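You operate a simulated robot arm through the tools that you are given. There is no shell and no other tool. Be economical: measure what you need, move in short steps, check, and stop when the job is done.

You run a simulated two-armed robot. Do the job below in one go: nothing can be reset, and whatever is moved stays where it is left.

## Task
Grease the top of the brown lug in the press and close the jar.
Fine: hold the jar to turn its lid; use the dabber and put it back; leave the press's lever alone. Set down upright: black dabber. A coat counts when it lies all over at full strength: go over it till it gets no stronger.

Only the result counts: the job must be done as asked and must still hold three seconds after the hand-in. Knocking over, shifting, dropping, spilling or breaking anything else fails it. Lids that push on must go on centred and level and be pressed home; caps that screw on are set level and turned clockwise until they are tight.

## Robot
Two 7-joint arms with two-finger parallel grippers on one trunk, on a base that drives. Base frame: it is fixed to the floor where the robot stands at the start and does not move with it; the origin is under the middle of the robot, x ahead of it, y to its left, z up; the surface under the hand at the start is at about z = 800. Readings come in mm, degrees, newtons and seconds.
The left shoulder is at the start at [70, 163, 1170], the right one opposite. With the tool pointing down near the work surface each hand reaches from about 380 to 880 mm from the robot's upright axis, wherever it stands, measured 20 degrees to its own side. Places, roughly: grey lug [-6250, -5000, 750]; lever of the orange press [600, 0, 900]. Payload 3.43 kg a hand.
The TCP of each hand is the grasp point between the finger pads, 34 mm short of the fingertips. In the tool frame z runs along the fingers and y along their closing line. Largest opening 128 mm; finger width 24, thickness 12; the body of the gripper, 48 by 130 mm, starts 96 mm behind the TCP.
Orientation is told as [roll, pitch, yaw] about the base's x, y, z axes, in that order, counted from this pose: with the fingers straight down and closing along the base's y, the tool's x points along the base's -x, its y along +y and its z along -z.

## Interface
- The arms move only by the tool drive_tool. It takes "left_commands", "right_commands" or both (then of equal length, played together; a hand with none holds still); each is a list of rows, each a list of 2 entries, a list of its own where there are three numbers: the shift along the tool's x, y, z in units of 400 mm (1.0 is 400 mm), then the turn, a rotation vector about the tool's x, y, z in units of 90 degrees (1.0 is 90 degrees). In form: [[[x, y, z], [rx, ry, rz]], ...]. A call has 1 to 12 rows; each row is the pose to reach, as a shift and turn from the pose commanded when the call began, along the tool's axes at that moment. "left_fingers" and "right_fingers" are, for a hand that has rows, the opening, from 0 (shut) to 1 (fully open), set as the call begins (left out, the last holds). A call with a number of a shift or a turn outside -1 to 1 is refused whole. Rows are played at 5 a second. More than 50 mm and 8.6 degrees between two rows, or a gripper value outside its range, and nothing of the call is played. Where a pose cannot be reached the arm comes as near as it can. A force on the tool above 40 N (or 10 N above the force at the start of the call, whichever is more), or a blocked arm, ends the call early, and 0.2 s more pass. Each finger travels about 153 mm/s and halts on what it meets, pressing with about 26 N; the grip force reading is that of the motor and also rises with nothing between the fingers. The clock runs only during rows and for 0.2 s after the last one: add rows that repeat a pose to give the fingers time. The reply holds the time, the measured pose of the TCP, the force on the tool along the base axes, the opening and the grip force, in the units named above and with some noise, with the torque about the TCP (base axes, N m) and any sound that the robot's microphone picked up.
- Cameras (640 x 400 px; columns grow to the right, rows downward): "scene" is now at [134, -27.1, 1400.9]; the picture's right is [-0.31, -0.95, 0.00], its down [-0.52, 0.17, -0.84] and it looks along [0.80, -0.26, -0.55] (base axes); focal length 252 px, centre (320, 200). "left" rides on the left gripper at [76, 11, -160] in its tool frame; the picture's right is [-0.15, 0.99, 0.00], its down [-0.88, -0.13, -0.46] and it looks along [-0.45, -0.07, 0.89] (tool axes); focal length 234 px, centre (320, 200). "right" rides on the right gripper at [76, -11, -160] in its tool frame; the picture's right is [0.15, 0.99, 0.00], its down [-0.88, 0.13, -0.46] and it looks along [-0.45, 0.07, 0.89] (tool axes); focal length 234 px, centre (320, 200). There is no depth. A picture from a camera that has moved, and an enlarged one, comes with that camera's place and axes in the base frame and with its lens.
- capture(camera): a new picture of that camera. The clock stands still meanwhile.
- raise_lower(by): slides the trunk up (or, below 0, down) by that many mm; the arms and the scene camera ride with it, the base frame stays. It gives what a move gives, with no picture.
- drive_base(legs): drives the robot by 1 to 6 legs, each [ahead, left, turn to the left] in mm, mm and degrees, along the robot's own axes; the way and the turn of a leg run together, so that a leg with both is an arc; at most 1500 mm and 180 degrees a leg. The arms and the cameras ride along, it lands a little off, and it stops where it bumps. It gives what a move gives.
- pan_tilt(pan, tilt): turns the head with the scene camera to pan (to the left, within 86 degrees either way) and tilt (down, from -29 to 69), counted from straight ahead of the robot. It gives what a move gives.
- enlarge(camera, box): a new picture of the part [left, top, right, bottom] of that camera's present view, enlarged. The clock stands still meanwhile.
- finish_job(): hands the job in; it is judged then, once.

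Go step by step. Nothing tells you exact positions but the pictures and the camera data: compare them with the known pose of the tool, close in by small moves and look again before you grip or let go. The budget is 120 turns and 108 pictures, counting those below and the enlarged ones. Unless the task says otherwise, let go and move clear before handing in, and close with one line.

The tools are called after "Emit:" by a JSON object that holds its "fn" and its "kwargs". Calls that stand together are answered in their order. drive_tool: Moves the arms, as the interface text tells. Its arguments: {"type":"object","properties":{"left_commands":{"type":"array"},"left_fingers":{"type":"number"},"right_commands":{"type":"array"},"right_fingers":{"type":"number"}},"required":[]} The other tools are called the same way: raise_lower (by) slides the trunk up or down; drive_base (legs) drives the base; pan_tilt (pan, tilt) turns the head that bears the scene camera; capture (camera) takes a picture; enlarge (camera, box) takes an enlarged picture of a part of a camera's view; finish_job () hands the job in.

At the start:

```text
time: 0.0
left_ee_pos: [593.8, 98.0, 1177.5]
left_tool_rot: [-0.1, 0.0, 0.0]
left_contact_force: [0.0, -0.6, 0.9]
left_torque: [0.0, -0.04, 0.0]
left_gripper_width: 128.2
left_gripper_force: 0.0
right_ee_pos: [569.1, -410.6, 1152.1]
right_tool_rot: [-0.1, 0.0, -0.1]
right_contact_force: [-0.7, 0.3, 0.0]
right_torque: [0.01, 0.0, 0.0]
right_gripper_width: 128.0
right_gripper_force: 0.0
trunk travel left (down, up): [-650.0, 290.0]
robot x, y, heading: [1.5, -0.7, -0.1]
head pan, tilt: [-18.2, 33.1]
```

scene: 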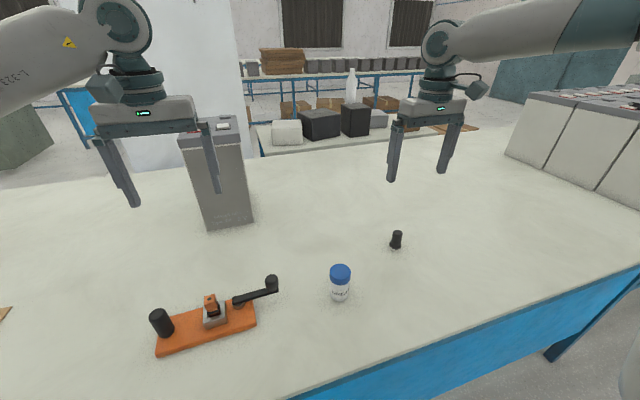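
right: 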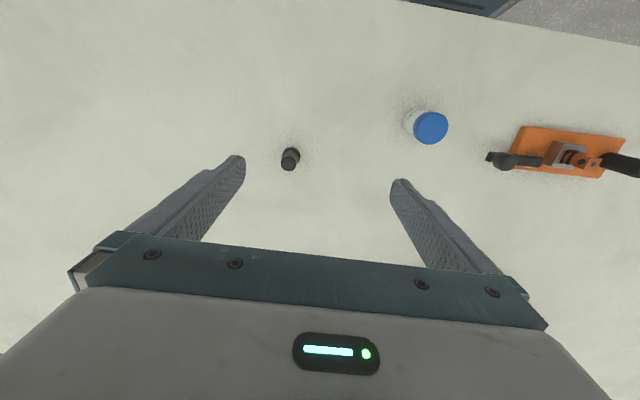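
left: 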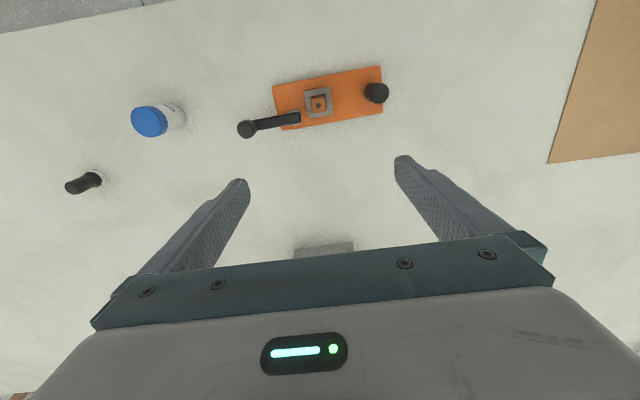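

I see the orange press with the brown lug at about (586, 110), the blue-lidded jar at about (550, -220) and the black dabber at about (670, -470). I'll look closer at each.

Emit:
{"fn": "enlarge", "kwargs": {"camera": "scene", "box": [140, 255, 300, 355]}}

Emit:
{"fn": "enlarge", "kwargs": {"camera": "scene", "box": [300, 215, 428, 305]}}

Emit:
{"fn": "enlarge", "kwargs": {"camera": "left", "box": [230, 55, 390, 155]}}

Emit:
{"fn": "enlarge", "kwargs": {"camera": "right", "box": [260, 90, 460, 190]}}

```text
4.00 times, centred on (220, 305) of scene
camera zoom: at [134.0, -27.1, 1400.9], right [-0.31, -0.95, 0.0], down [-0.52, 0.17, -0.84], along [0.8, -0.26, -0.55], focal length 1009 px, centre (720, -220)
```

zoom: 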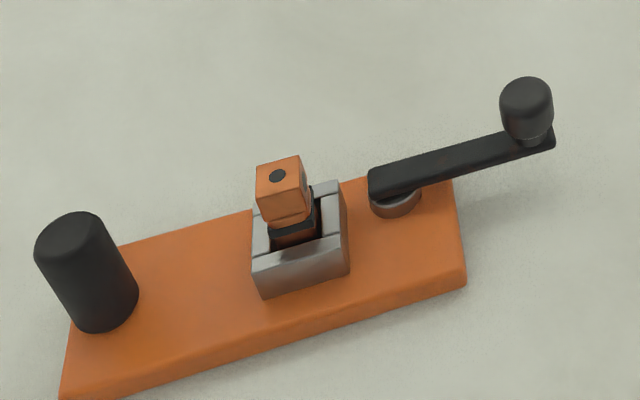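

```text
4.44 times, centred on (364, 260) of scene
camera zoom: at [134.0, -27.1, 1400.9], right [-0.31, -0.95, 0.0], down [-0.52, 0.17, -0.84], along [0.8, -0.26, -0.55], focal length 1121 px, centre (124, -67)
```

zoom: 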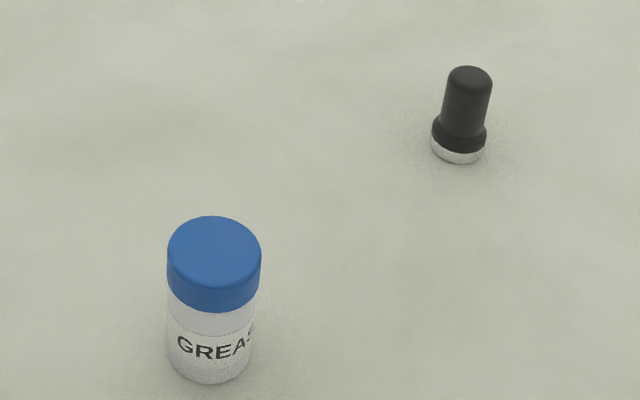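

```text
4.00 times, centred on (310, 105) of left
camera zoom: at [517.3, 109.2, 1337.0], right [0.15, 0.99, 0.0], down [0.88, -0.13, 0.46], along [0.45, -0.07, -0.89], focal length 937 px, centre (360, 580)
```

zoom: 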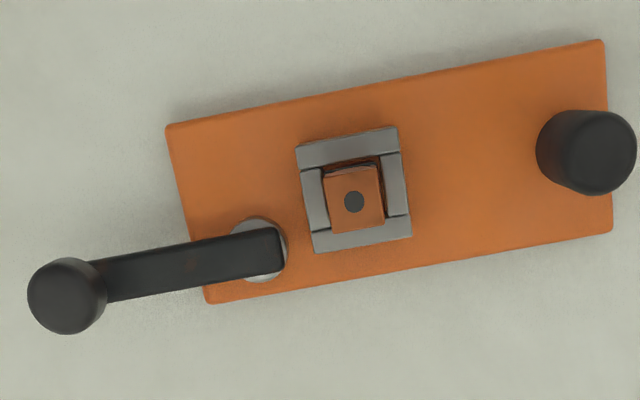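

```text
3.20 times, centred on (360, 140) of right
camera zoom: at [494.6, -422.4, 1310.8], right [-0.15, 0.99, 0.0], down [0.88, 0.13, 0.46], along [0.45, 0.07, -0.89], focal length 749 px, centre (192, 392)
```

zoom: 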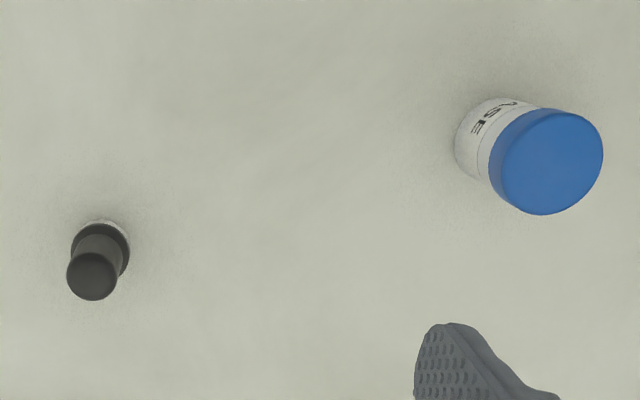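

Triangulating, the lid top is at about (540, -217, 884), the dabber top at about (652, -461, 861) and the lug top at about (555, 99, 898). I'll bring the left hand round to hold the jar from the robot's side with the fingers tilted down, starting with the yaw.

Emit:
{"fn": "drive_tool", "kwargs": {"left_commands": [[[0.05, -0.06, 0.03], [0, 0, 0.0648]], [[0.1, -0.12, 0.06], [0, 0, 0.1296]], [[0.15, -0.18, 0.09], [0, 0, 0.1944]], [[0.2, -0.24, 0.12], [0, 0, 0.2593]], [[0.25, -0.3, 0.15], [0, 0, 0.3241]], [[0.3, -0.36, 0.18], [0, 0, 0.3889]]], "left_fingers": 1.0}}

```text
time: 1.4
left_ee_pos: [472.7, -47.3, 1104.5]
left_tool_rot: [0.2, 0.0, -35.0]
left_contact_force: [0.1, 0.5, -0.8]
left_torque: [0.02, 0.03, -0.03]
left_gripper_width: 128.1
left_gripper_force: 0.1
right_ee_pos: [568.9, -411.7, 1150.9]
right_tool_rot: [0.1, -0.1, 0.0]
right_contact_force: [0.4, 0.3, 0.2]
right_torque: [0.0, -0.03, -0.02]
right_gripper_width: 128.2
right_gripper_force: 0.0
trunk travel left (down, up): [-650.0, 290.0]
robot x, y, heading: [2.5, -2.4, 0.1]
head pan, tilt: [-18.2, 33.1]
```

The left hand turned as planned; next I pitch its fingers forward.

Emit:
{"fn": "drive_tool", "kwargs": {"left_commands": [[[0, 0, 0], [0, -0.0873, 0]], [[0, 0, 0], [0, -0.1746, 0]], [[0, 0, 0], [0, -0.2619, 0]], [[0, 0, 0], [0, -0.3492, 0]], [[0, 0, 0], [0, -0.4365, 0]], [[0, 0, 0], [0, -0.5238, 0]], [[0, 0, 0], [0, -0.6111, 0]]]}}

Emit:
{"fn": "capture", "kwargs": {"camera": "left"}}

Emit:
{"fn": "capture", "kwargs": {"camera": "scene"}}

```text
time: 3.0
left_ee_pos: [475.2, -48.2, 1105.4]
left_tool_rot: [0.0, -55.2, -34.8]
left_contact_force: [0.9, 0.6, 0.0]
left_torque: [-0.02, 0.04, -0.04]
left_gripper_width: 128.1
left_gripper_force: 0.0
right_ee_pos: [569.9, -411.4, 1151.4]
right_tool_rot: [0.1, 0.0, 0.0]
right_contact_force: [0.7, -1.2, 0.2]
right_torque: [0.0, 0.01, -0.04]
right_gripper_width: 128.1
right_gripper_force: 0.1
trunk travel left (down, up): [-650.0, 290.0]
robot x, y, heading: [3.5, -0.1, -0.0]
head pan, tilt: [-18.2, 33.1]
```

```text
100 pictures are left
camera left: at [338.7, 61.6, 1135.6], right [0.64, 0.76, 0.12], down [0.03, -0.18, 0.98], along [0.77, -0.62, -0.14], focal length 234 px, centre (320, 200)
```

left: 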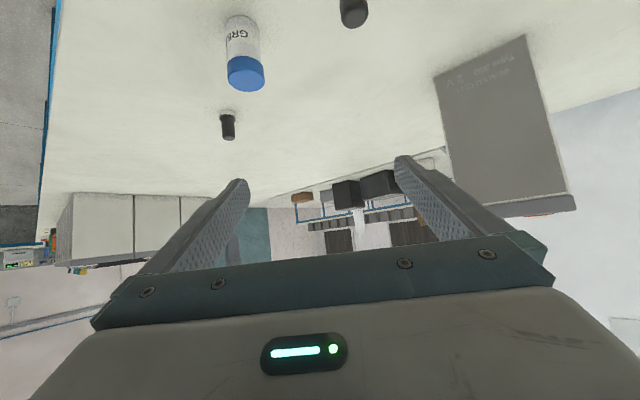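

```text
99 pictures are left
camera scene: at [134.2, -26.8, 1400.9], right [-0.31, -0.95, 0.0], down [-0.52, 0.17, -0.84], along [0.8, -0.26, -0.55], focal length 252 px, centre (320, 200)
```

scene: 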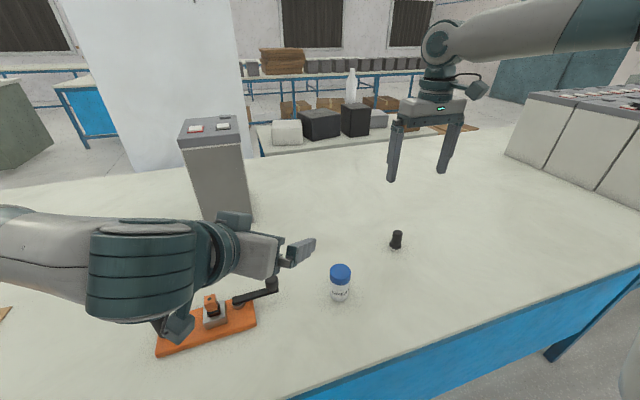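

The jar fits the estimate at (541, -218). I'll move the left hand to a pre-grasp point behind it.

Emit:
{"fn": "drive_tool", "kwargs": {"left_commands": [[[0.0657, -0.0507, 0.0693], [0, 0, 0]], [[0.1314, -0.1015, 0.1386], [0, 0, 0]], [[0.1971, -0.1522, 0.2079], [0, 0, 0]], [[0.2628, -0.203, 0.2772], [0, 0, 0]], [[0.3285, -0.2537, 0.3465], [0, 0, 0]]]}}

Emit:
{"fn": "capture", "kwargs": {"camera": "left"}}

Emit:
{"fn": "capture", "kwargs": {"camera": "right"}}

Emit:
{"fn": "capture", "kwargs": {"camera": "scene"}}

```text
time: 4.2
left_ee_pos: [447.3, -151.6, 916.7]
left_tool_rot: [0.0, -55.1, -34.9]
left_contact_force: [0.2, 0.0, -0.9]
left_torque: [-0.02, 0.01, 0.02]
left_gripper_width: 128.1
left_gripper_force: 0.0
right_ee_pos: [569.3, -411.4, 1150.2]
right_tool_rot: [0.1, -0.1, 0.0]
right_contact_force: [0.2, -0.3, -0.4]
right_torque: [-0.01, 0.02, -0.01]
right_gripper_width: 127.6
right_gripper_force: 0.0
trunk travel left (down, up): [-650.0, 290.0]
robot x, y, heading: [-1.0, -2.0, 0.2]
head pan, tilt: [-18.2, 33.1]
```

```text
98 pictures are left
camera left: at [310.4, -42.7, 946.8], right [0.64, 0.76, 0.12], down [0.03, -0.18, 0.98], along [0.77, -0.62, -0.14], focal length 234 px, centre (320, 200)
```

left: 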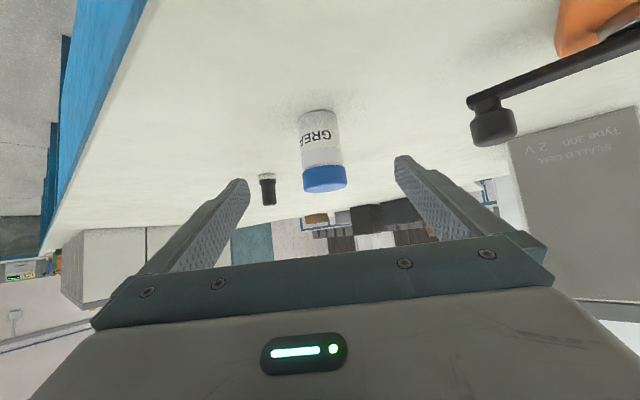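

```text
97 pictures are left
camera right: at [494.8, -423.3, 1310.5], right [-0.15, 0.99, 0.0], down [0.88, 0.13, 0.46], along [0.45, 0.07, -0.89], focal length 234 px, centre (320, 200)
```

right: 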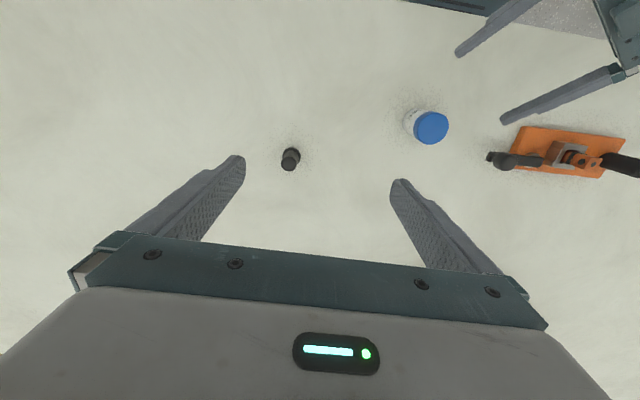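

```text
96 pictures are left
camera scene: at [134.2, -28.1, 1400.9], right [-0.31, -0.95, 0.0], down [-0.52, 0.17, -0.84], along [0.8, -0.26, -0.55], focal length 252 px, centre (320, 200)
```

scene: 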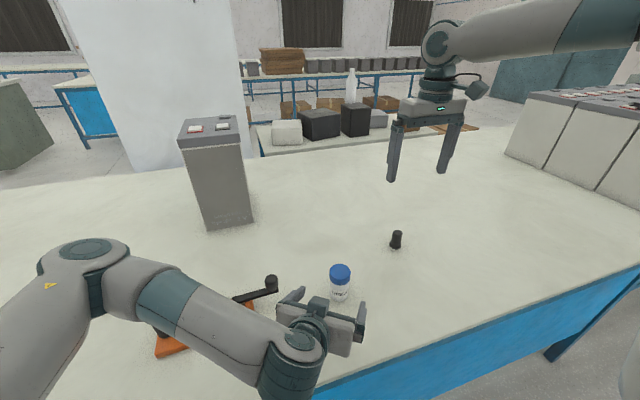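

The jar sits centred between the left fingers. I advance 130 mm along the fingers.

Emit:
{"fn": "drive_tool", "kwargs": {"left_commands": [[[0, 0, 0.08], [0, 0, 0]], [[0, 0, 0.16], [0, 0, 0]], [[0, 0, 0.24], [0, 0, 0]], [[0, 0, 0.31], [0, 0, 0]]]}}

Emit:
{"fn": "enlarge", "kwargs": {"camera": "right", "box": [360, 60, 520, 160]}}

Emit:
{"fn": "enlarge", "kwargs": {"camera": "scene", "box": [280, 240, 408, 320]}}

Emit:
{"fn": "capture", "kwargs": {"camera": "left"}}

```text
time: 5.2
left_ee_pos: [529.1, -210.1, 849.4]
left_tool_rot: [0.0, -55.0, -34.9]
left_contact_force: [0.1, -0.5, 0.0]
left_torque: [0.0, -0.01, 0.01]
left_gripper_width: 128.1
left_gripper_force: 0.1
right_ee_pos: [567.8, -410.6, 1150.6]
right_tool_rot: [0.1, 0.0, 0.0]
right_contact_force: [0.4, -0.7, 0.2]
right_torque: [0.02, -0.01, 0.0]
right_gripper_width: 128.1
right_gripper_force: 0.1
trunk travel left (down, up): [-650.0, 290.0]
robot x, y, heading: [-1.5, -1.9, -0.0]
head pan, tilt: [-18.2, 33.1]
```

```text
4.00 times, centred on (440, 110) of right
camera zoom: at [495.1, -423.1, 1310.4], right [-0.15, 0.99, 0.0], down [0.88, 0.13, 0.46], along [0.45, 0.07, -0.89], focal length 937 px, centre (-160, 560)
```

zoom: 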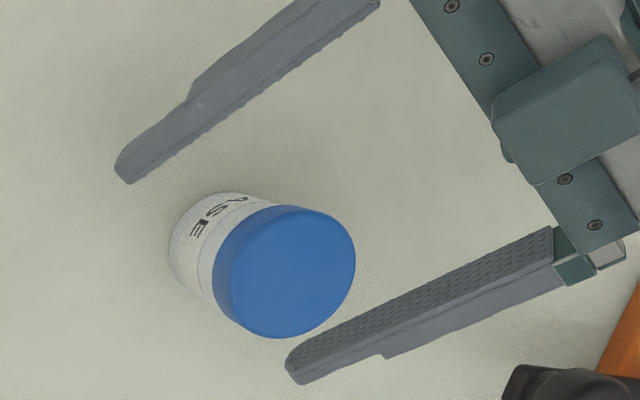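

```text
5.00 times, centred on (344, 280) of scene
camera zoom: at [134.5, -27.8, 1400.8], right [-0.31, -0.95, 0.0], down [-0.52, 0.17, -0.84], along [0.8, -0.26, -0.55], focal length 1262 px, centre (200, -200)
```

zoom: 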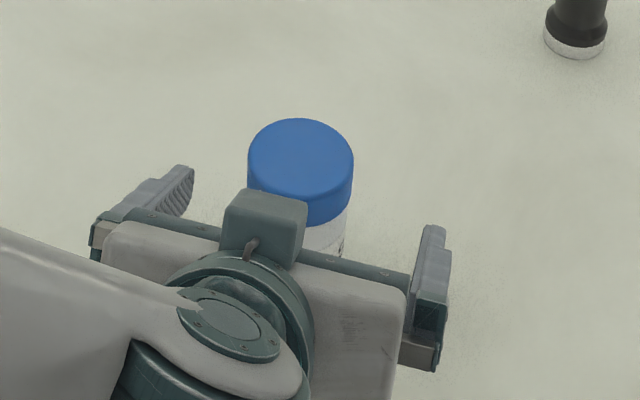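

```text
93 pictures are left
camera left: at [392.4, -101.6, 878.7], right [0.64, 0.76, 0.12], down [0.03, -0.18, 0.98], along [0.77, -0.62, -0.14], focal length 234 px, centre (320, 200)
```

left: 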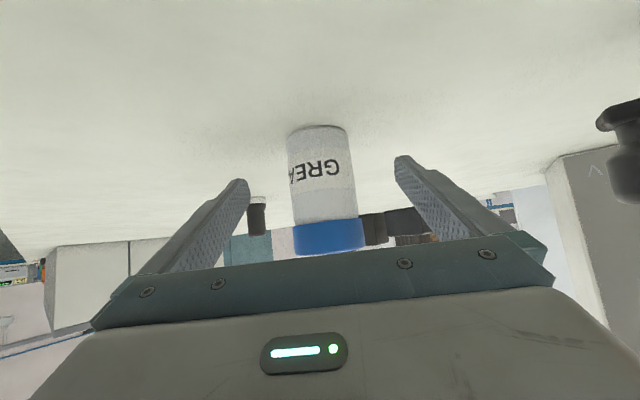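

The fingers straddle the jar body below the lid. I'll make a small correction and close the left fingers on it.

Emit:
{"fn": "drive_tool", "kwargs": {"left_commands": [[[0.0125, 0.004, 0.005], [0, 0, 0]]]}}

Emit:
{"fn": "drive_tool", "kwargs": {"left_commands": [[[0, 0, 0], [0, 0, 0]], [[0, 0, 0], [0, 0, 0]], [[0, 0, 0], [0, 0, 0]], [[0, 0, 0], [0, 0, 0]]], "left_fingers": 0.0}}

Emit:
{"fn": "enlarge", "kwargs": {"camera": "right", "box": [360, 60, 520, 160]}}

Emit:
{"fn": "capture", "kwargs": {"camera": "left"}}

```text
time: 5.6
left_ee_pos: [531.1, -208.6, 844.1]
left_tool_rot: [0.0, -55.0, -35.1]
left_contact_force: [0.5, -0.8, -0.6]
left_torque: [0.0, 0.02, -0.01]
left_gripper_width: 127.9
left_gripper_force: 0.1
right_ee_pos: [569.3, -411.5, 1150.5]
right_tool_rot: [0.2, 0.0, 0.0]
right_contact_force: [0.4, -0.5, -0.3]
right_torque: [0.0, -0.01, 0.04]
right_gripper_width: 127.8
right_gripper_force: 0.1
trunk travel left (down, up): [-650.0, 290.0]
robot x, y, heading: [0.5, 0.6, 0.1]
head pan, tilt: [-18.2, 33.1]
```

```text
time: 6.6
left_ee_pos: [528.7, -208.3, 843.6]
left_tool_rot: [0.0, -55.0, -35.1]
left_contact_force: [0.0, 0.4, 1.1]
left_torque: [-0.05, 0.03, -0.02]
left_gripper_width: 50.8
left_gripper_force: 26.2
right_ee_pos: [569.6, -411.1, 1151.3]
right_tool_rot: [0.0, 0.1, 0.0]
right_contact_force: [0.1, -0.2, 0.5]
right_torque: [-0.03, -0.02, -0.03]
right_gripper_width: 128.1
right_gripper_force: 0.0
trunk travel left (down, up): [-650.0, 290.0]
robot x, y, heading: [-0.6, -4.0, -0.1]
head pan, tilt: [-18.2, 33.1]
```

```text
4.00 times, centred on (440, 110) of right
camera zoom: at [494.5, -422.5, 1310.8], right [-0.15, 0.99, 0.0], down [0.88, 0.13, 0.46], along [0.45, 0.07, -0.89], focal length 937 px, centre (-160, 560)
```

zoom: 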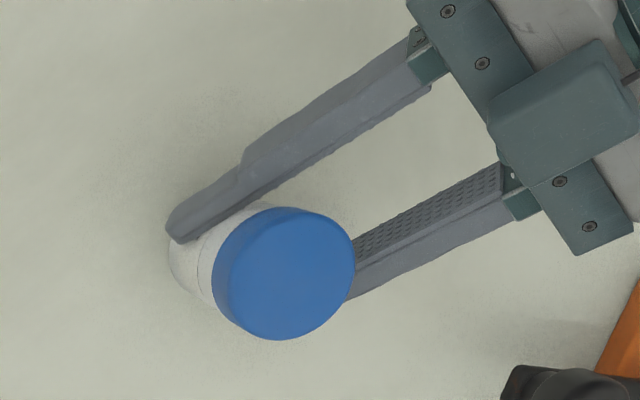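

```text
91 pictures are left
camera left: at [393.0, -98.8, 873.4], right [0.64, 0.76, 0.12], down [0.03, -0.18, 0.98], along [0.77, -0.62, -0.14], focal length 234 px, centre (320, 200)
```

left: 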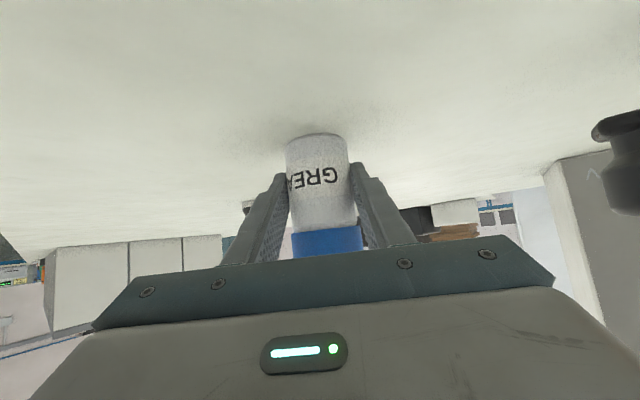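

The jar is held, but to leave room for the right fingers around the lid I'll regrip about 8 mm lower.

Emit:
{"fn": "drive_tool", "kwargs": {"left_commands": [[[0, 0, 0], [0, 0, 0]], [[0, 0, 0], [0, 0, 0]], [[0.008, 0, 0.006], [0, 0, 0]], [[0.0164, 0, 0.0115], [0, 0, 0]], [[0.0164, 0, 0.0115], [0, 0, 0]]], "left_fingers": 0.52}}

Emit:
{"fn": "drive_tool", "kwargs": {"left_commands": [[[0, 0, 0], [0, 0, 0]], [[0, 0, 0], [0, 0, 0]], [[0, 0, 0], [0, 0, 0]], [[0, 0, 0], [0, 0, 0]]], "left_fingers": 0.0}}

Emit:
{"fn": "capture", "kwargs": {"camera": "left"}}

```text
time: 7.8
left_ee_pos: [530.0, -207.3, 834.5]
left_tool_rot: [0.1, -55.0, -34.8]
left_contact_force: [-0.7, -0.4, 0.1]
left_torque: [0.02, 0.0, -0.02]
left_gripper_width: 66.5
left_gripper_force: 0.1
right_ee_pos: [568.9, -410.2, 1151.9]
right_tool_rot: [0.0, 0.1, 0.0]
right_contact_force: [0.6, 0.3, 0.5]
right_torque: [-0.03, -0.01, 0.03]
right_gripper_width: 128.1
right_gripper_force: 0.0
trunk travel left (down, up): [-650.0, 290.0]
robot x, y, heading: [-0.3, 1.3, -0.2]
head pan, tilt: [-18.2, 33.1]
```

```text
time: 8.8
left_ee_pos: [528.5, -207.5, 835.4]
left_tool_rot: [0.0, -55.0, -34.9]
left_contact_force: [0.2, 0.0, 0.8]
left_torque: [-0.02, 0.06, 0.0]
left_gripper_width: 50.8
left_gripper_force: 25.7
right_ee_pos: [569.0, -410.1, 1151.9]
right_tool_rot: [0.0, 0.0, 0.0]
right_contact_force: [0.3, -0.3, 0.2]
right_torque: [0.01, 0.0, 0.0]
right_gripper_width: 128.1
right_gripper_force: 0.0
trunk travel left (down, up): [-650.0, 290.0]
robot x, y, heading: [2.6, -0.9, 0.1]
head pan, tilt: [-18.2, 33.1]
```

```text
90 pictures are left
camera left: at [392.5, -98.0, 864.6], right [0.64, 0.76, 0.12], down [0.03, -0.18, 0.98], along [0.77, -0.62, -0.14], focal length 234 px, centre (320, 200)
```

left: 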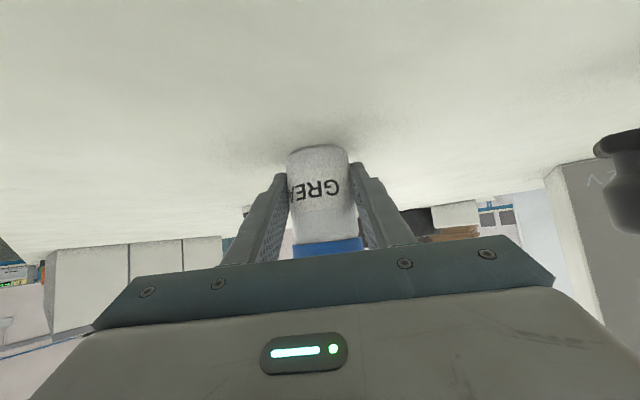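

The jar is held low. Now I bring the right hand above the lid.

Emit:
{"fn": "drive_tool", "kwargs": {"right_commands": [[[0.012, 0.081, 0.04], [0, 0, 0]], [[0.024, 0.161, 0.08], [0, 0, 0]], [[0.036, 0.242, 0.16], [0, 0, 0]], [[0.048, 0.323, 0.24], [0, 0, 0]], [[0.06, 0.404, 0.31], [0, 0, 0]], [[0.07, 0.484, 0.38], [0, 0, 0]]], "right_fingers": 0.7}}

Emit:
{"fn": "capture", "kwargs": {"camera": "right"}}

Emit:
{"fn": "capture", "kwargs": {"camera": "scene"}}

```text
time: 10.2
left_ee_pos: [530.5, -207.3, 835.7]
left_tool_rot: [-0.1, -55.0, -34.9]
left_contact_force: [0.5, -0.2, 0.2]
left_torque: [-0.12, -0.02, -0.03]
left_gripper_width: 50.7
left_gripper_force: 25.9
right_ee_pos: [539.7, -218.0, 998.3]
right_tool_rot: [0.1, 0.0, 0.0]
right_contact_force: [-0.3, -0.2, 0.4]
right_torque: [-0.02, 0.03, 0.01]
right_gripper_width: 89.8
right_gripper_force: 0.0
trunk travel left (down, up): [-650.0, 290.0]
robot x, y, heading: [3.4, -0.9, -0.2]
head pan, tilt: [-18.2, 33.1]
```

```text
89 pictures are left
camera right: at [465.4, -229.3, 1158.0], right [-0.15, 0.99, 0.0], down [0.88, 0.13, 0.46], along [0.45, 0.07, -0.89], focal length 234 px, centre (320, 200)
```

right: 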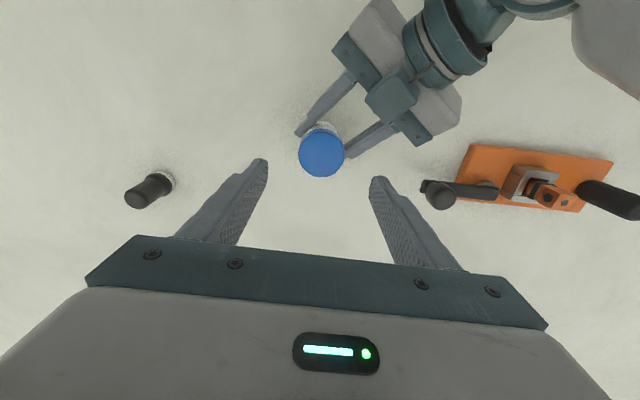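

```text
88 pictures are left
camera scene: at [135.4, -27.2, 1400.9], right [-0.31, -0.95, 0.0], down [-0.52, 0.17, -0.84], along [0.79, -0.26, -0.55], focal length 252 px, centre (320, 200)
```

scene: 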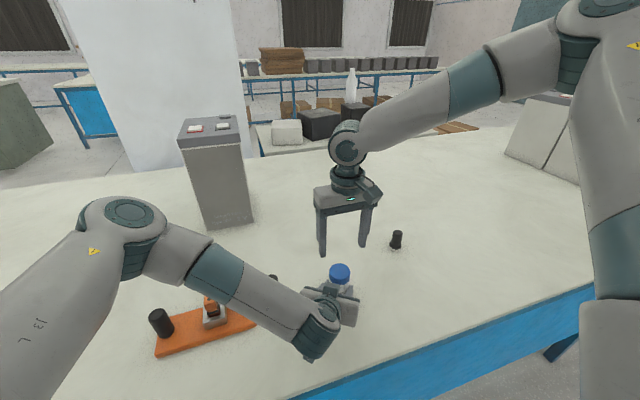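

The lid centre reads (542, -216), right beneath the right TCP. I'll turn the right hand clockwise first so it has a long anticlockwise stroke.

Emit:
{"fn": "drive_tool", "kwargs": {"right_commands": [[[-0.003, 0.003, 0], [0, 0, 0.09]], [[-0.003, 0.003, 0], [0, 0, 0.18]], [[-0.003, 0.003, 0], [0, 0, 0.27]], [[-0.003, 0.003, 0], [0, 0, 0.36]], [[-0.003, 0.003, 0], [0, 0, 0.45]], [[-0.003, 0.003, 0], [0, 0, 0.54]], [[-0.003, 0.003, 0], [0, 0, 0.63]], [[-0.003, 0.003, 0], [0, 0, 0.72]], [[-0.003, 0.003, 0], [0, 0, 0.81]], [[-0.003, 0.003, 0], [0, 0, 0.9]]]}}

Emit:
{"fn": "capture", "kwargs": {"camera": "right"}}

Emit:
{"fn": "capture", "kwargs": {"camera": "scene"}}

```text
time: 12.4
left_ee_pos: [528.8, -207.1, 833.8]
left_tool_rot: [0.0, -55.1, -34.9]
left_contact_force: [-0.3, 0.5, 0.0]
left_torque: [0.02, 0.02, -0.04]
left_gripper_width: 50.5
left_gripper_force: 26.2
right_ee_pos: [542.6, -215.5, 999.3]
right_tool_rot: [-0.1, 0.0, -81.1]
right_contact_force: [-0.3, 0.6, 0.7]
right_torque: [0.02, 0.0, -0.01]
right_gripper_width: 89.9
right_gripper_force: 0.1
trunk travel left (down, up): [-650.0, 290.0]
robot x, y, heading: [0.8, -1.8, 0.1]
head pan, tilt: [-18.2, 33.1]
```

```text
87 pictures are left
camera right: at [520.6, -142.7, 1159.2], right [0.95, 0.3, 0.0], down [0.26, -0.85, 0.46], along [0.14, -0.43, -0.89], focal length 234 px, centre (320, 200)
```

right: 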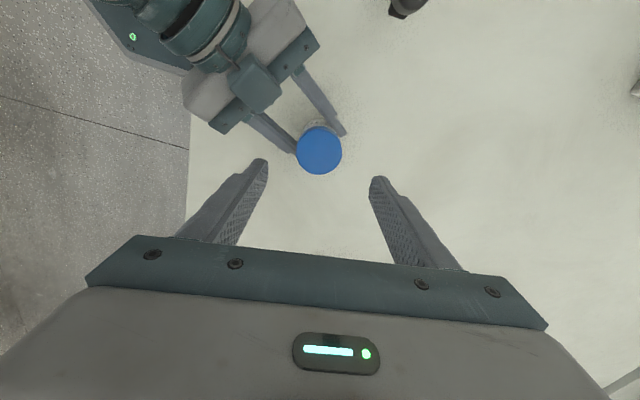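

```text
86 pictures are left
camera scene: at [134.1, -27.1, 1400.9], right [-0.31, -0.95, 0.0], down [-0.52, 0.17, -0.84], along [0.8, -0.26, -0.55], focal length 252 px, centre (320, 200)
```

scene: 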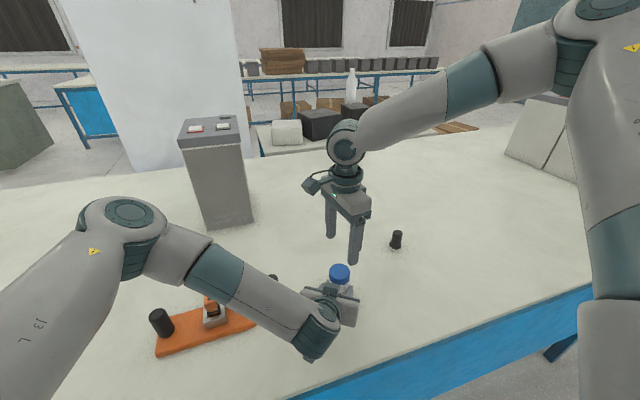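

The lid centre is (542, -215), under the hand. I narrow the right fingers to 63 mm and descend so the tips reach just below the lid's top, clear of the left fingers.

Emit:
{"fn": "drive_tool", "kwargs": {"right_commands": [[[0, 0, 0], [0, 0, 0]], [[0, 0, 0.09], [0, 0, 0]], [[0, 0, 0.17], [0, 0, 0]], [[0, 0, 0.21], [0, 0, 0]], [[0, 0, 0.2375], [0, 0, 0]]], "right_fingers": 0.49}}

Emit:
{"fn": "enlarge", "kwargs": {"camera": "scene", "box": [280, 220, 408, 300]}}

Emit:
{"fn": "capture", "kwargs": {"camera": "right"}}

```text
time: 13.6
left_ee_pos: [529.5, -206.7, 834.5]
left_tool_rot: [0.0, -55.0, -34.8]
left_contact_force: [-0.8, -0.5, 0.4]
left_torque: [-0.01, 0.03, 0.01]
left_gripper_width: 50.9
left_gripper_force: 26.0
right_ee_pos: [542.6, -215.4, 905.1]
right_tool_rot: [0.0, 0.1, -80.9]
right_contact_force: [0.1, 0.3, -0.4]
right_torque: [-0.01, 0.0, 0.0]
right_gripper_width: 62.9
right_gripper_force: 0.2
trunk travel left (down, up): [-650.0, 290.0]
robot x, y, heading: [-1.0, 0.4, 0.1]
head pan, tilt: [-18.2, 33.1]
```

```text
5.00 times, centred on (344, 260) of scene
camera zoom: at [134.2, -27.2, 1400.9], right [-0.31, -0.95, 0.0], down [-0.52, 0.17, -0.84], along [0.8, -0.26, -0.55], focal length 1262 px, centre (200, -100)
```

zoom: 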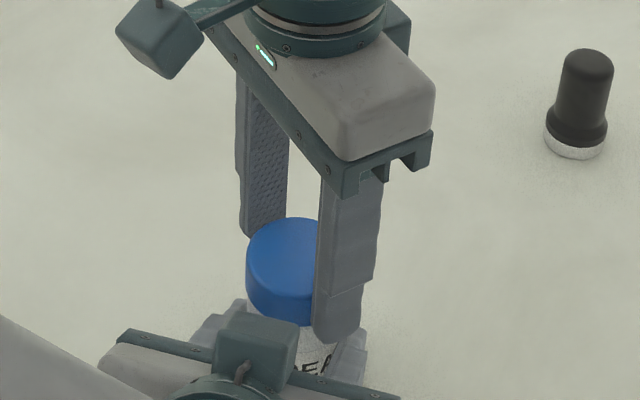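

```text
84 pictures are left
camera right: at [520.8, -142.8, 1063.8], right [0.95, 0.3, 0.0], down [0.27, -0.85, 0.45], along [0.14, -0.43, -0.89], focal length 234 px, centre (320, 200)
```

right: 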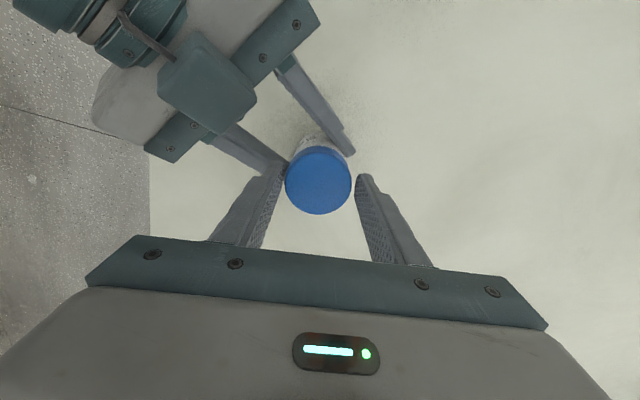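

The fingers straddle the lid. I close on it and turn anticlockwise.

Emit:
{"fn": "drive_tool", "kwargs": {"right_commands": [[[0, 0, 0], [0, 0, 0]], [[0, 0, 0], [0, 0, 0]], [[0, 0, 0], [0, 0, 0]], [[0, 0, 0], [0, 0, -0.09]], [[0, 0, 0], [0, 0, -0.18]], [[0, 0, 0], [0, 0, -0.27]], [[0, 0, 0], [0, 0, -0.36]], [[0, 0, 0], [0, 0, -0.45]], [[0, 0, 0], [0, 0, -0.54]], [[0, 0, 0], [0, 0, -0.63]], [[0, 0, 0], [0, 0, -0.72]]], "right_fingers": 0.0}}

Emit:
{"fn": "enlarge", "kwargs": {"camera": "scene", "box": [280, 220, 408, 300]}}

Emit:
{"fn": "capture", "kwargs": {"camera": "left"}}

```text
time: 16.0
left_ee_pos: [529.7, -207.2, 835.9]
left_tool_rot: [0.1, -54.9, -35.0]
left_contact_force: [8.4, -3.5, -1.1]
left_torque: [0.1, 0.18, 0.06]
left_gripper_width: 50.8
left_gripper_force: 26.3
right_ee_pos: [541.2, -215.9, 906.2]
right_tool_rot: [0.0, 0.0, -16.1]
right_contact_force: [-8.1, 3.3, 3.0]
right_torque: [0.18, 0.28, 0.03]
right_gripper_width: 53.3
right_gripper_force: 26.2
trunk travel left (down, up): [-650.0, 290.0]
robot x, y, heading: [0.8, 2.8, -0.3]
head pan, tilt: [-18.2, 33.1]
```

```text
5.00 times, centred on (344, 260) of scene
camera zoom: at [134.1, -27.1, 1400.9], right [-0.31, -0.95, 0.0], down [-0.52, 0.17, -0.84], along [0.8, -0.26, -0.55], focal length 1262 px, centre (200, -100)
```

zoom: 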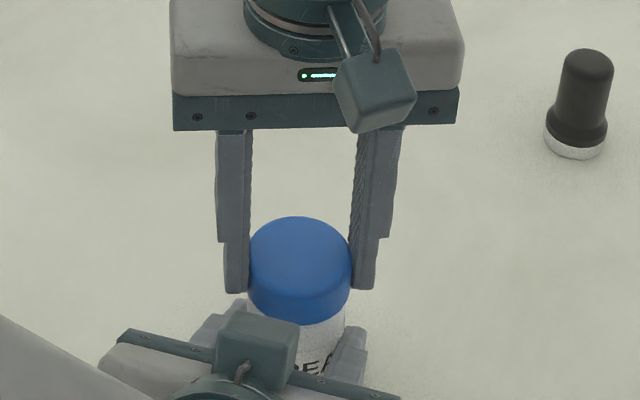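

```text
82 pictures are left
camera left: at [392.5, -98.0, 864.6], right [0.64, 0.76, 0.12], down [0.03, -0.18, 0.98], along [0.77, -0.62, -0.14], focal length 234 px, centre (320, 200)
```

left: 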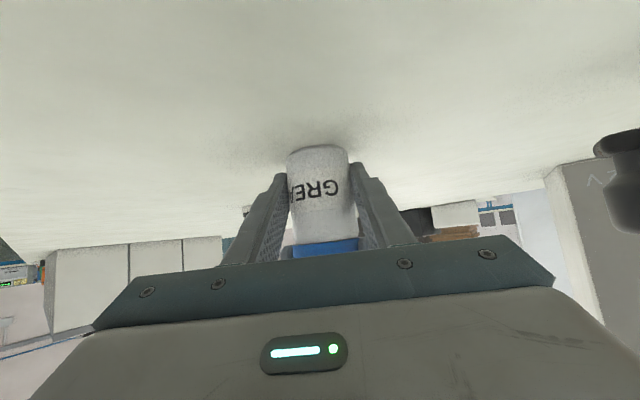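

The lid turned while the jar stayed put (label unmoved). I keep turning anticlockwise.

Emit:
{"fn": "drive_tool", "kwargs": {"right_commands": [[[0, 0, -0.0003], [0, 0, -0.09]], [[0, 0, -0.0006], [0, 0, -0.18]], [[0, 0, -0.0009], [0, 0, -0.27]], [[0, 0, -0.0012], [0, 0, -0.36]], [[0, 0, -0.0015], [0, 0, -0.45]], [[0, 0, -0.0018], [0, 0, -0.54]], [[0, 0, -0.0021], [0, 0, -0.63]], [[0, 0, -0.0024], [0, 0, -0.72]], [[0, 0, -0.0027], [0, 0, -0.81]], [[0, 0, -0.003], [0, 0, -0.9]], [[0, 0, -0.0033], [0, 0, -0.99]]]}}

Emit:
{"fn": "enlarge", "kwargs": {"camera": "scene", "box": [280, 220, 408, 300]}}

```text
time: 18.4
left_ee_pos: [529.7, -206.8, 835.2]
left_tool_rot: [0.0, -54.9, -35.1]
left_contact_force: [6.4, -13.6, -0.1]
left_torque: [0.32, 0.19, -0.12]
left_gripper_width: 50.6
left_gripper_force: 26.2
right_ee_pos: [541.8, -214.4, 906.4]
right_tool_rot: [0.0, -0.1, 73.0]
right_contact_force: [-5.9, 15.3, 0.4]
right_torque: [0.69, 0.18, -0.02]
right_gripper_width: 52.9
right_gripper_force: 26.2
trunk travel left (down, up): [-650.0, 290.0]
robot x, y, heading: [-1.8, -0.2, 0.1]
head pan, tilt: [-18.2, 33.1]
```

```text
5.00 times, centred on (344, 260) of scene
camera zoom: at [134.1, -27.1, 1400.9], right [-0.31, -0.95, 0.0], down [-0.52, 0.17, -0.84], along [0.8, -0.26, -0.55], focal length 1262 px, centre (200, -100)
```

zoom: 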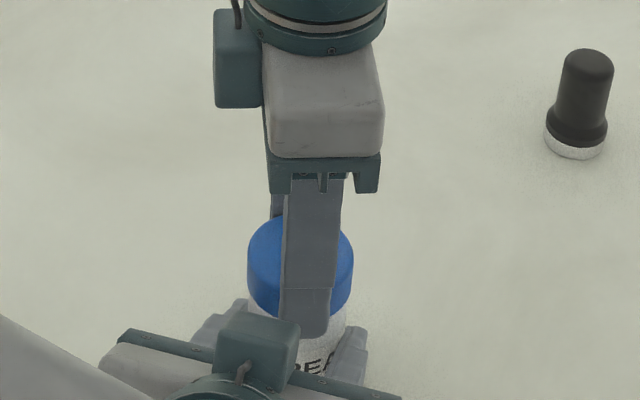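

The jar label still hasn't moved, and the side force hints that the axis lies about 1.5 mm further in +y. I release, correct, and swing back for another stroke.

Emit:
{"fn": "drive_tool", "kwargs": {"right_commands": [[[0, 0, 0], [0, 0, 0]], [[-0.0036, 0.0011, 0], [0, 0, 0]], [[-0.0036, 0.0011, 0], [0, 0, 0.094]], [[-0.0036, 0.0011, 0], [0, 0, 0.188]], [[-0.0036, 0.0011, 0], [0, 0, 0.282]], [[-0.0036, 0.0011, 0], [0, 0, 0.376]], [[-0.0036, 0.0011, 0], [0, 0, 0.47]], [[-0.0036, 0.0011, 0], [0, 0, 0.564]], [[-0.0036, 0.0011, 0], [0, 0, 0.658]], [[-0.0036, 0.0011, 0], [0, 0, 0.752]], [[-0.0036, 0.0011, 0], [0, 0, 0.846]], [[-0.0036, 0.0011, 0], [0, 0, 0.94]]], "right_fingers": 0.48}}

Emit:
{"fn": "drive_tool", "kwargs": {"right_commands": [[[0, 0, 0], [0, 0, 0.094]], [[0, 0, 0], [0, 0, 0.188]], [[0, 0, 0], [0, 0, 0.282]], [[0, 0, 0], [0, 0, 0.376]], [[0, 0, 0], [0, 0, 0.47]], [[0, 0, 0], [0, 0, 0.564]], [[0, 0, 0], [0, 0, 0.658]], [[0, 0, 0], [0, 0, 0.752]], [[0, 0, 0], [0, 0, 0.8]]]}}

Emit:
{"fn": "enlarge", "kwargs": {"camera": "scene", "box": [280, 220, 408, 300]}}

Emit:
{"fn": "enlarge", "kwargs": {"camera": "right", "box": [240, 110, 400, 210]}}

```text
time: 21.0
left_ee_pos: [529.0, -206.2, 834.6]
left_tool_rot: [0.1, -54.9, -34.9]
left_contact_force: [0.1, 1.2, 3.0]
left_torque: [-0.05, -0.1, 0.03]
left_gripper_width: 50.8
left_gripper_force: 26.4
right_ee_pos: [541.9, -214.1, 906.4]
right_tool_rot: [0.0, 0.1, -11.8]
right_contact_force: [-0.9, 0.4, 0.3]
right_torque: [0.03, 0.01, -0.01]
right_gripper_width: 61.5
right_gripper_force: 0.1
trunk travel left (down, up): [-650.0, 290.0]
robot x, y, heading: [-1.3, 2.1, 0.0]
head pan, tilt: [-18.2, 33.1]
```

```text
time: 23.0
left_ee_pos: [530.1, -206.8, 834.1]
left_tool_rot: [-0.1, -55.0, -34.9]
left_contact_force: [0.6, -0.2, 2.3]
left_torque: [-0.03, -0.04, 0.0]
left_gripper_width: 50.5
left_gripper_force: 25.7
right_ee_pos: [542.9, -214.7, 905.2]
right_tool_rot: [-0.1, 0.1, -83.8]
right_contact_force: [0.7, 0.0, -0.3]
right_torque: [-0.03, 0.02, -0.02]
right_gripper_width: 61.2
right_gripper_force: 0.1
trunk travel left (down, up): [-650.0, 290.0]
robot x, y, heading: [-1.1, 3.8, 0.2]
head pan, tilt: [-18.2, 33.1]
```

```text
5.00 times, centred on (344, 260) of scene
camera zoom: at [133.8, -27.0, 1400.9], right [-0.31, -0.95, 0.0], down [-0.52, 0.17, -0.84], along [0.8, -0.26, -0.55], focal length 1262 px, centre (200, -100)
```

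zoom: 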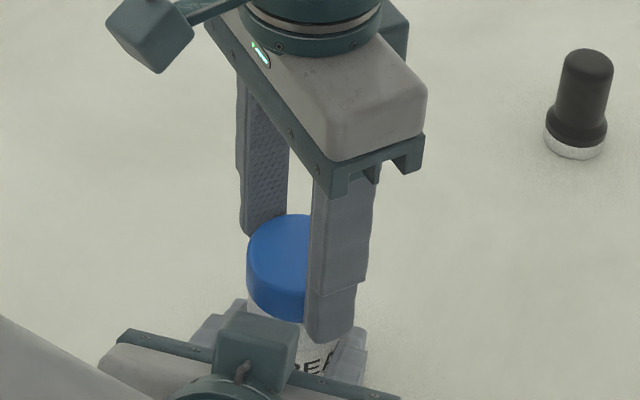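

```text
4.00 times, centred on (320, 160) of right
camera zoom: at [523.8, -139.7, 1065.2], right [0.97, 0.25, 0.0], down [0.23, -0.86, 0.46], along [0.12, -0.44, -0.89], focal length 937 px, centre (320, 360)
```

zoom: 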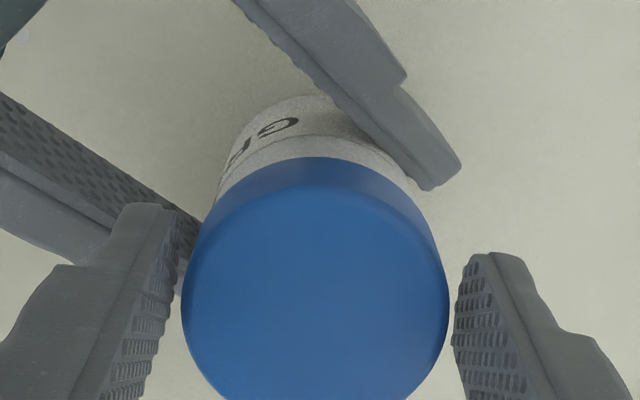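

The lid has risen about 2 mm, so it is a screw cap. Second stroke.

Emit:
{"fn": "drive_tool", "kwargs": {"right_commands": [[[0, 0, 0], [0, 0, 0]], [[0, 0, 0], [0, 0, 0]], [[0, 0, 0], [0, 0, -0.094]], [[0, 0, -0.0006], [0, 0, -0.188]], [[0, 0, -0.0009], [0, 0, -0.282]], [[0, 0, -0.0012], [0, 0, -0.376]], [[0, 0, -0.0015], [0, 0, -0.47]], [[0, 0, -0.0018], [0, 0, -0.564]], [[0, 0, -0.0021], [0, 0, -0.658]], [[0, 0, -0.0024], [0, 0, -0.752]], [[0, 0, -0.0027], [0, 0, -0.846]], [[0, 0, -0.003], [0, 0, -0.94]]], "right_fingers": 0.0}}

Emit:
{"fn": "drive_tool", "kwargs": {"right_commands": [[[0, 0, 0], [0, 0, -0.094]], [[0, 0, -0.0006], [0, 0, -0.188]], [[0, 0, -0.0009], [0, 0, -0.282]], [[0, 0, -0.0012], [0, 0, -0.376]], [[0, 0, -0.0015], [0, 0, -0.47]], [[0, 0, -0.0018], [0, 0, -0.564]], [[0, 0, -0.0021], [0, 0, -0.658]], [[0, 0, -0.0024], [0, 0, -0.752]], [[0, 0, -0.0027], [0, 0, -0.8]]]}}

Emit:
{"fn": "enlarge", "kwargs": {"camera": "scene", "box": [280, 220, 408, 300]}}

```text
time: 25.6
left_ee_pos: [529.9, -208.0, 834.5]
left_tool_rot: [-0.1, -55.0, -35.0]
left_contact_force: [-0.9, 0.5, 0.9]
left_torque: [-0.1, -0.07, -0.07]
left_gripper_width: 50.8
left_gripper_force: 26.2
right_ee_pos: [542.0, -214.3, 907.2]
right_tool_rot: [0.0, 0.0, 1.1]
right_contact_force: [0.4, -0.6, 0.1]
right_torque: [-0.01, 0.0, 0.0]
right_gripper_width: 53.0
right_gripper_force: 25.7
trunk travel left (down, up): [-650.0, 290.0]
robot x, y, heading: [1.0, 2.7, 0.0]
head pan, tilt: [-18.2, 33.1]
```

```text
time: 27.6
left_ee_pos: [529.3, -207.0, 835.6]
left_tool_rot: [0.0, -54.9, -34.9]
left_contact_force: [0.0, -0.5, 2.4]
left_torque: [-0.1, -0.07, -0.01]
left_gripper_width: 50.9
left_gripper_force: 25.5
right_ee_pos: [542.2, -214.1, 908.2]
right_tool_rot: [0.0, 0.0, 73.1]
right_contact_force: [-0.5, 0.3, -0.8]
right_torque: [0.04, 0.02, -0.07]
right_gripper_width: 52.7
right_gripper_force: 26.0
trunk travel left (down, up): [-650.0, 290.0]
robot x, y, heading: [-1.6, -1.2, -0.3]
head pan, tilt: [-18.2, 33.1]
```

```text
5.00 times, centred on (344, 260) of scene
camera zoom: at [133.8, -27.1, 1400.9], right [-0.31, -0.95, 0.0], down [-0.52, 0.17, -0.84], along [0.8, -0.26, -0.55], focal length 1262 px, centre (200, -100)
```

zoom: 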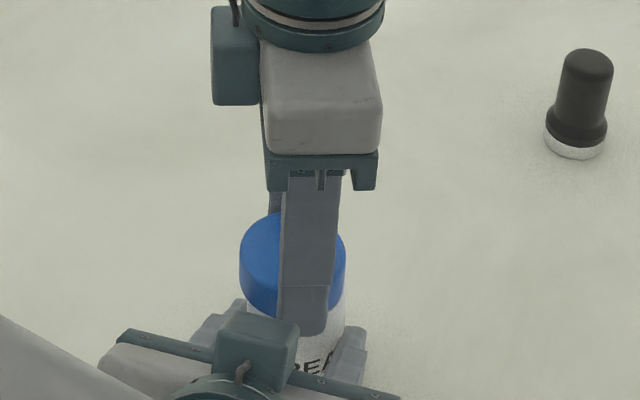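

The lid seems free now (it moves with the hand and the forces are near zero). I try a gentle lift.

Emit:
{"fn": "drive_tool", "kwargs": {"right_commands": [[[0, 0, -0.01], [0, 0, 0]], [[0, 0, -0.02], [0, 0, 0]], [[0, 0, -0.04], [0, 0, 0]], [[0, 0, -0.06], [0, 0, 0]]]}}

Emit:
{"fn": "enlarge", "kwargs": {"camera": "scene", "box": [280, 220, 408, 300]}}

```text
time: 28.6
left_ee_pos: [529.5, -206.8, 834.2]
left_tool_rot: [-0.1, -54.9, -34.9]
left_contact_force: [-1.0, 0.3, 2.3]
left_torque: [-0.05, -0.09, -0.03]
left_gripper_width: 50.8
left_gripper_force: 25.8
right_ee_pos: [541.6, -214.1, 932.8]
right_tool_rot: [0.0, 0.0, 72.9]
right_contact_force: [-0.6, 0.0, -0.5]
right_torque: [0.0, 0.02, -0.02]
right_gripper_width: 53.1
right_gripper_force: 26.6
trunk travel left (down, up): [-650.0, 290.0]
robot x, y, heading: [-3.1, 0.9, -0.0]
head pan, tilt: [-18.2, 33.1]
```

```text
5.00 times, centred on (344, 260) of scene
camera zoom: at [133.8, -27.1, 1400.9], right [-0.31, -0.95, 0.0], down [-0.52, 0.17, -0.84], along [0.8, -0.26, -0.55], focal length 1262 px, centre (200, -100)
```

zoom: 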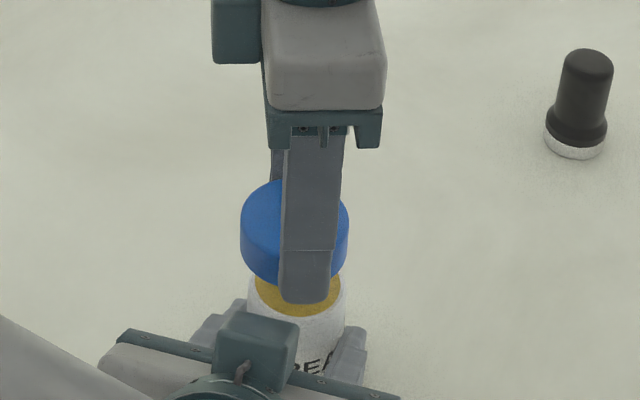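

The lid is off and yellow grease shows near the rim. I'll carry the lid to a free spot at about (575, -345) while straightening the hand.

Emit:
{"fn": "drive_tool", "kwargs": {"right_commands": [[[0, 0, -0.06], [0, 0, 0]], [[0, 0, -0.125], [0, 0, 0]], [[0.032, -0.0194, -0.125], [0, 0, 0.0901]], [[0.0642, -0.0388, -0.125], [0, 0, 0.1802]], [[0.0963, -0.0582, -0.125], [0, 0, 0.2703]], [[0.1284, -0.0776, -0.125], [0, 0, 0.3604]], [[0.1605, -0.097, -0.125], [0, 0, 0.4506]], [[0.1926, -0.1163, -0.125], [0, 0, 0.5407]], [[0.2247, -0.1357, -0.125], [0, 0, 0.6308]], [[0.2569, -0.1551, -0.125], [0, 0, 0.7209]], [[0.289, -0.1745, -0.125], [0, 0, 0.811]]]}}

Emit:
{"fn": "capture", "kwargs": {"camera": "right"}}

Emit:
{"fn": "enlarge", "kwargs": {"camera": "scene", "box": [280, 200, 440, 300]}}

```text
time: 31.0
left_ee_pos: [530.4, -207.8, 835.7]
left_tool_rot: [0.0, -55.0, -35.0]
left_contact_force: [0.2, -0.3, 1.8]
left_torque: [-0.03, -0.03, 0.02]
left_gripper_width: 50.5
left_gripper_force: 25.8
right_ee_pos: [574.8, -344.8, 981.9]
right_tool_rot: [0.1, 0.0, -0.2]
right_contact_force: [0.6, 0.3, -0.3]
right_torque: [0.02, -0.03, -0.01]
right_gripper_width: 53.0
right_gripper_force: 26.0
trunk travel left (down, up): [-650.0, 290.0]
robot x, y, heading: [2.5, 3.9, 0.3]
head pan, tilt: [-18.2, 33.1]
```

```text
76 pictures are left
camera right: at [500.2, -357.0, 1141.2], right [-0.14, 0.99, 0.0], down [0.88, 0.13, 0.46], along [0.45, 0.07, -0.89], focal length 234 px, centre (320, 200)
```

right: 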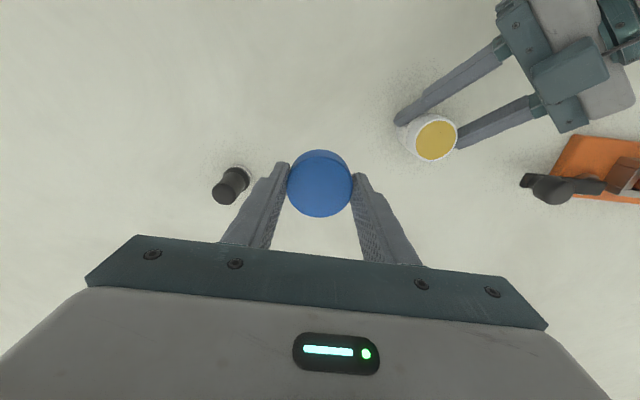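

```text
4.00 times, centred on (360, 250) of scene
camera zoom: at [133.8, -27.4, 1400.9], right [-0.31, -0.95, 0.0], down [-0.52, 0.17, -0.84], along [0.8, -0.26, -0.55], focal length 1009 px, centre (160, 0)
```

zoom: 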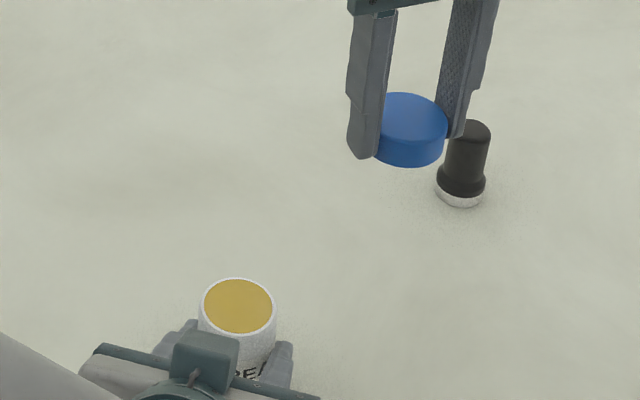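

Grease fills the jar close to its rim at about z = 866. I lower the lid towards the table.

Emit:
{"fn": "drive_tool", "kwargs": {"right_commands": [[[0, 0, 0.1], [0, 0, 0]], [[0, 0, 0.2], [0, 0, 0]], [[0, 0, 0.28], [0, 0, 0]], [[0, 0, 0.32], [0, 0, 0]]]}}

Emit:
{"fn": "enlarge", "kwargs": {"camera": "scene", "box": [340, 210, 440, 280]}}

```text
time: 32.0
left_ee_pos: [529.7, -206.8, 836.0]
left_tool_rot: [-0.1, -55.0, -34.9]
left_contact_force: [0.8, -1.1, 2.3]
left_torque: [-0.09, -0.08, 0.0]
left_gripper_width: 50.6
left_gripper_force: 26.3
right_ee_pos: [575.2, -345.9, 853.1]
right_tool_rot: [0.0, 0.0, 0.0]
right_contact_force: [-0.3, -0.7, 0.1]
right_torque: [0.03, 0.0, -0.01]
right_gripper_width: 53.0
right_gripper_force: 26.1
trunk travel left (down, up): [-650.0, 290.0]
robot x, y, heading: [0.9, -3.4, 0.1]
head pan, tilt: [-18.2, 33.1]
```

```text
5.71 times, centred on (390, 245) of scene
camera zoom: at [134.0, -27.3, 1400.9], right [-0.31, -0.95, 0.0], down [-0.52, 0.17, -0.84], along [0.8, -0.26, -0.55], focal length 1442 px, centre (-80, -57)
```

zoom: 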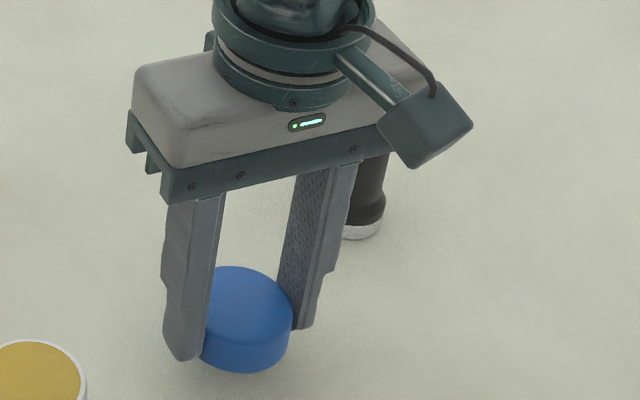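

Still clear of the table; I lower in millimetre steps and watch the force.

Emit:
{"fn": "drive_tool", "kwargs": {"right_commands": [[[0, 0, 0.0025], [0, 0, 0]], [[0, 0, 0.005], [0, 0, 0]], [[0, 0, 0.0075], [0, 0, 0]], [[0, 0, 0.01], [0, 0, 0]], [[0, 0, 0.0125], [0, 0, 0]], [[0, 0, 0.015], [0, 0, 0]]]}}

Emit:
{"fn": "drive_tool", "kwargs": {"right_commands": [[[0, 0, 0.0025], [0, 0, 0]], [[0, 0, 0.005], [0, 0, 0]], [[0, 0, 0.0065], [0, 0, 0]]]}}

```text
time: 33.4
left_ee_pos: [529.7, -206.7, 835.2]
left_tool_rot: [0.0, -54.9, -34.9]
left_contact_force: [0.2, -0.6, 1.7]
left_torque: [-0.03, -0.06, 0.0]
left_gripper_width: 50.7
left_gripper_force: 26.1
right_ee_pos: [575.6, -345.6, 847.9]
right_tool_rot: [0.0, 0.1, -0.1]
right_contact_force: [-0.5, 0.3, -0.2]
right_torque: [0.01, -0.02, 0.04]
right_gripper_width: 53.0
right_gripper_force: 25.8
trunk travel left (down, up): [-650.0, 290.0]
robot x, y, heading: [0.5, -1.7, -0.0]
head pan, tilt: [-18.2, 33.1]
```

```text
time: 34.2
left_ee_pos: [529.6, -208.5, 834.8]
left_tool_rot: [0.0, -55.1, -34.9]
left_contact_force: [0.3, -0.2, 1.6]
left_torque: [-0.07, -0.05, 0.0]
left_gripper_width: 50.8
left_gripper_force: 26.0
right_ee_pos: [575.3, -346.1, 846.9]
right_tool_rot: [-0.1, 0.0, -0.1]
right_contact_force: [-0.2, 0.1, 0.1]
right_torque: [0.0, 0.01, -0.01]
right_gripper_width: 52.8
right_gripper_force: 26.2
trunk travel left (down, up): [-650.0, 290.0]
robot x, y, heading: [0.9, 0.6, -0.1]
head pan, tilt: [-18.2, 33.1]
```

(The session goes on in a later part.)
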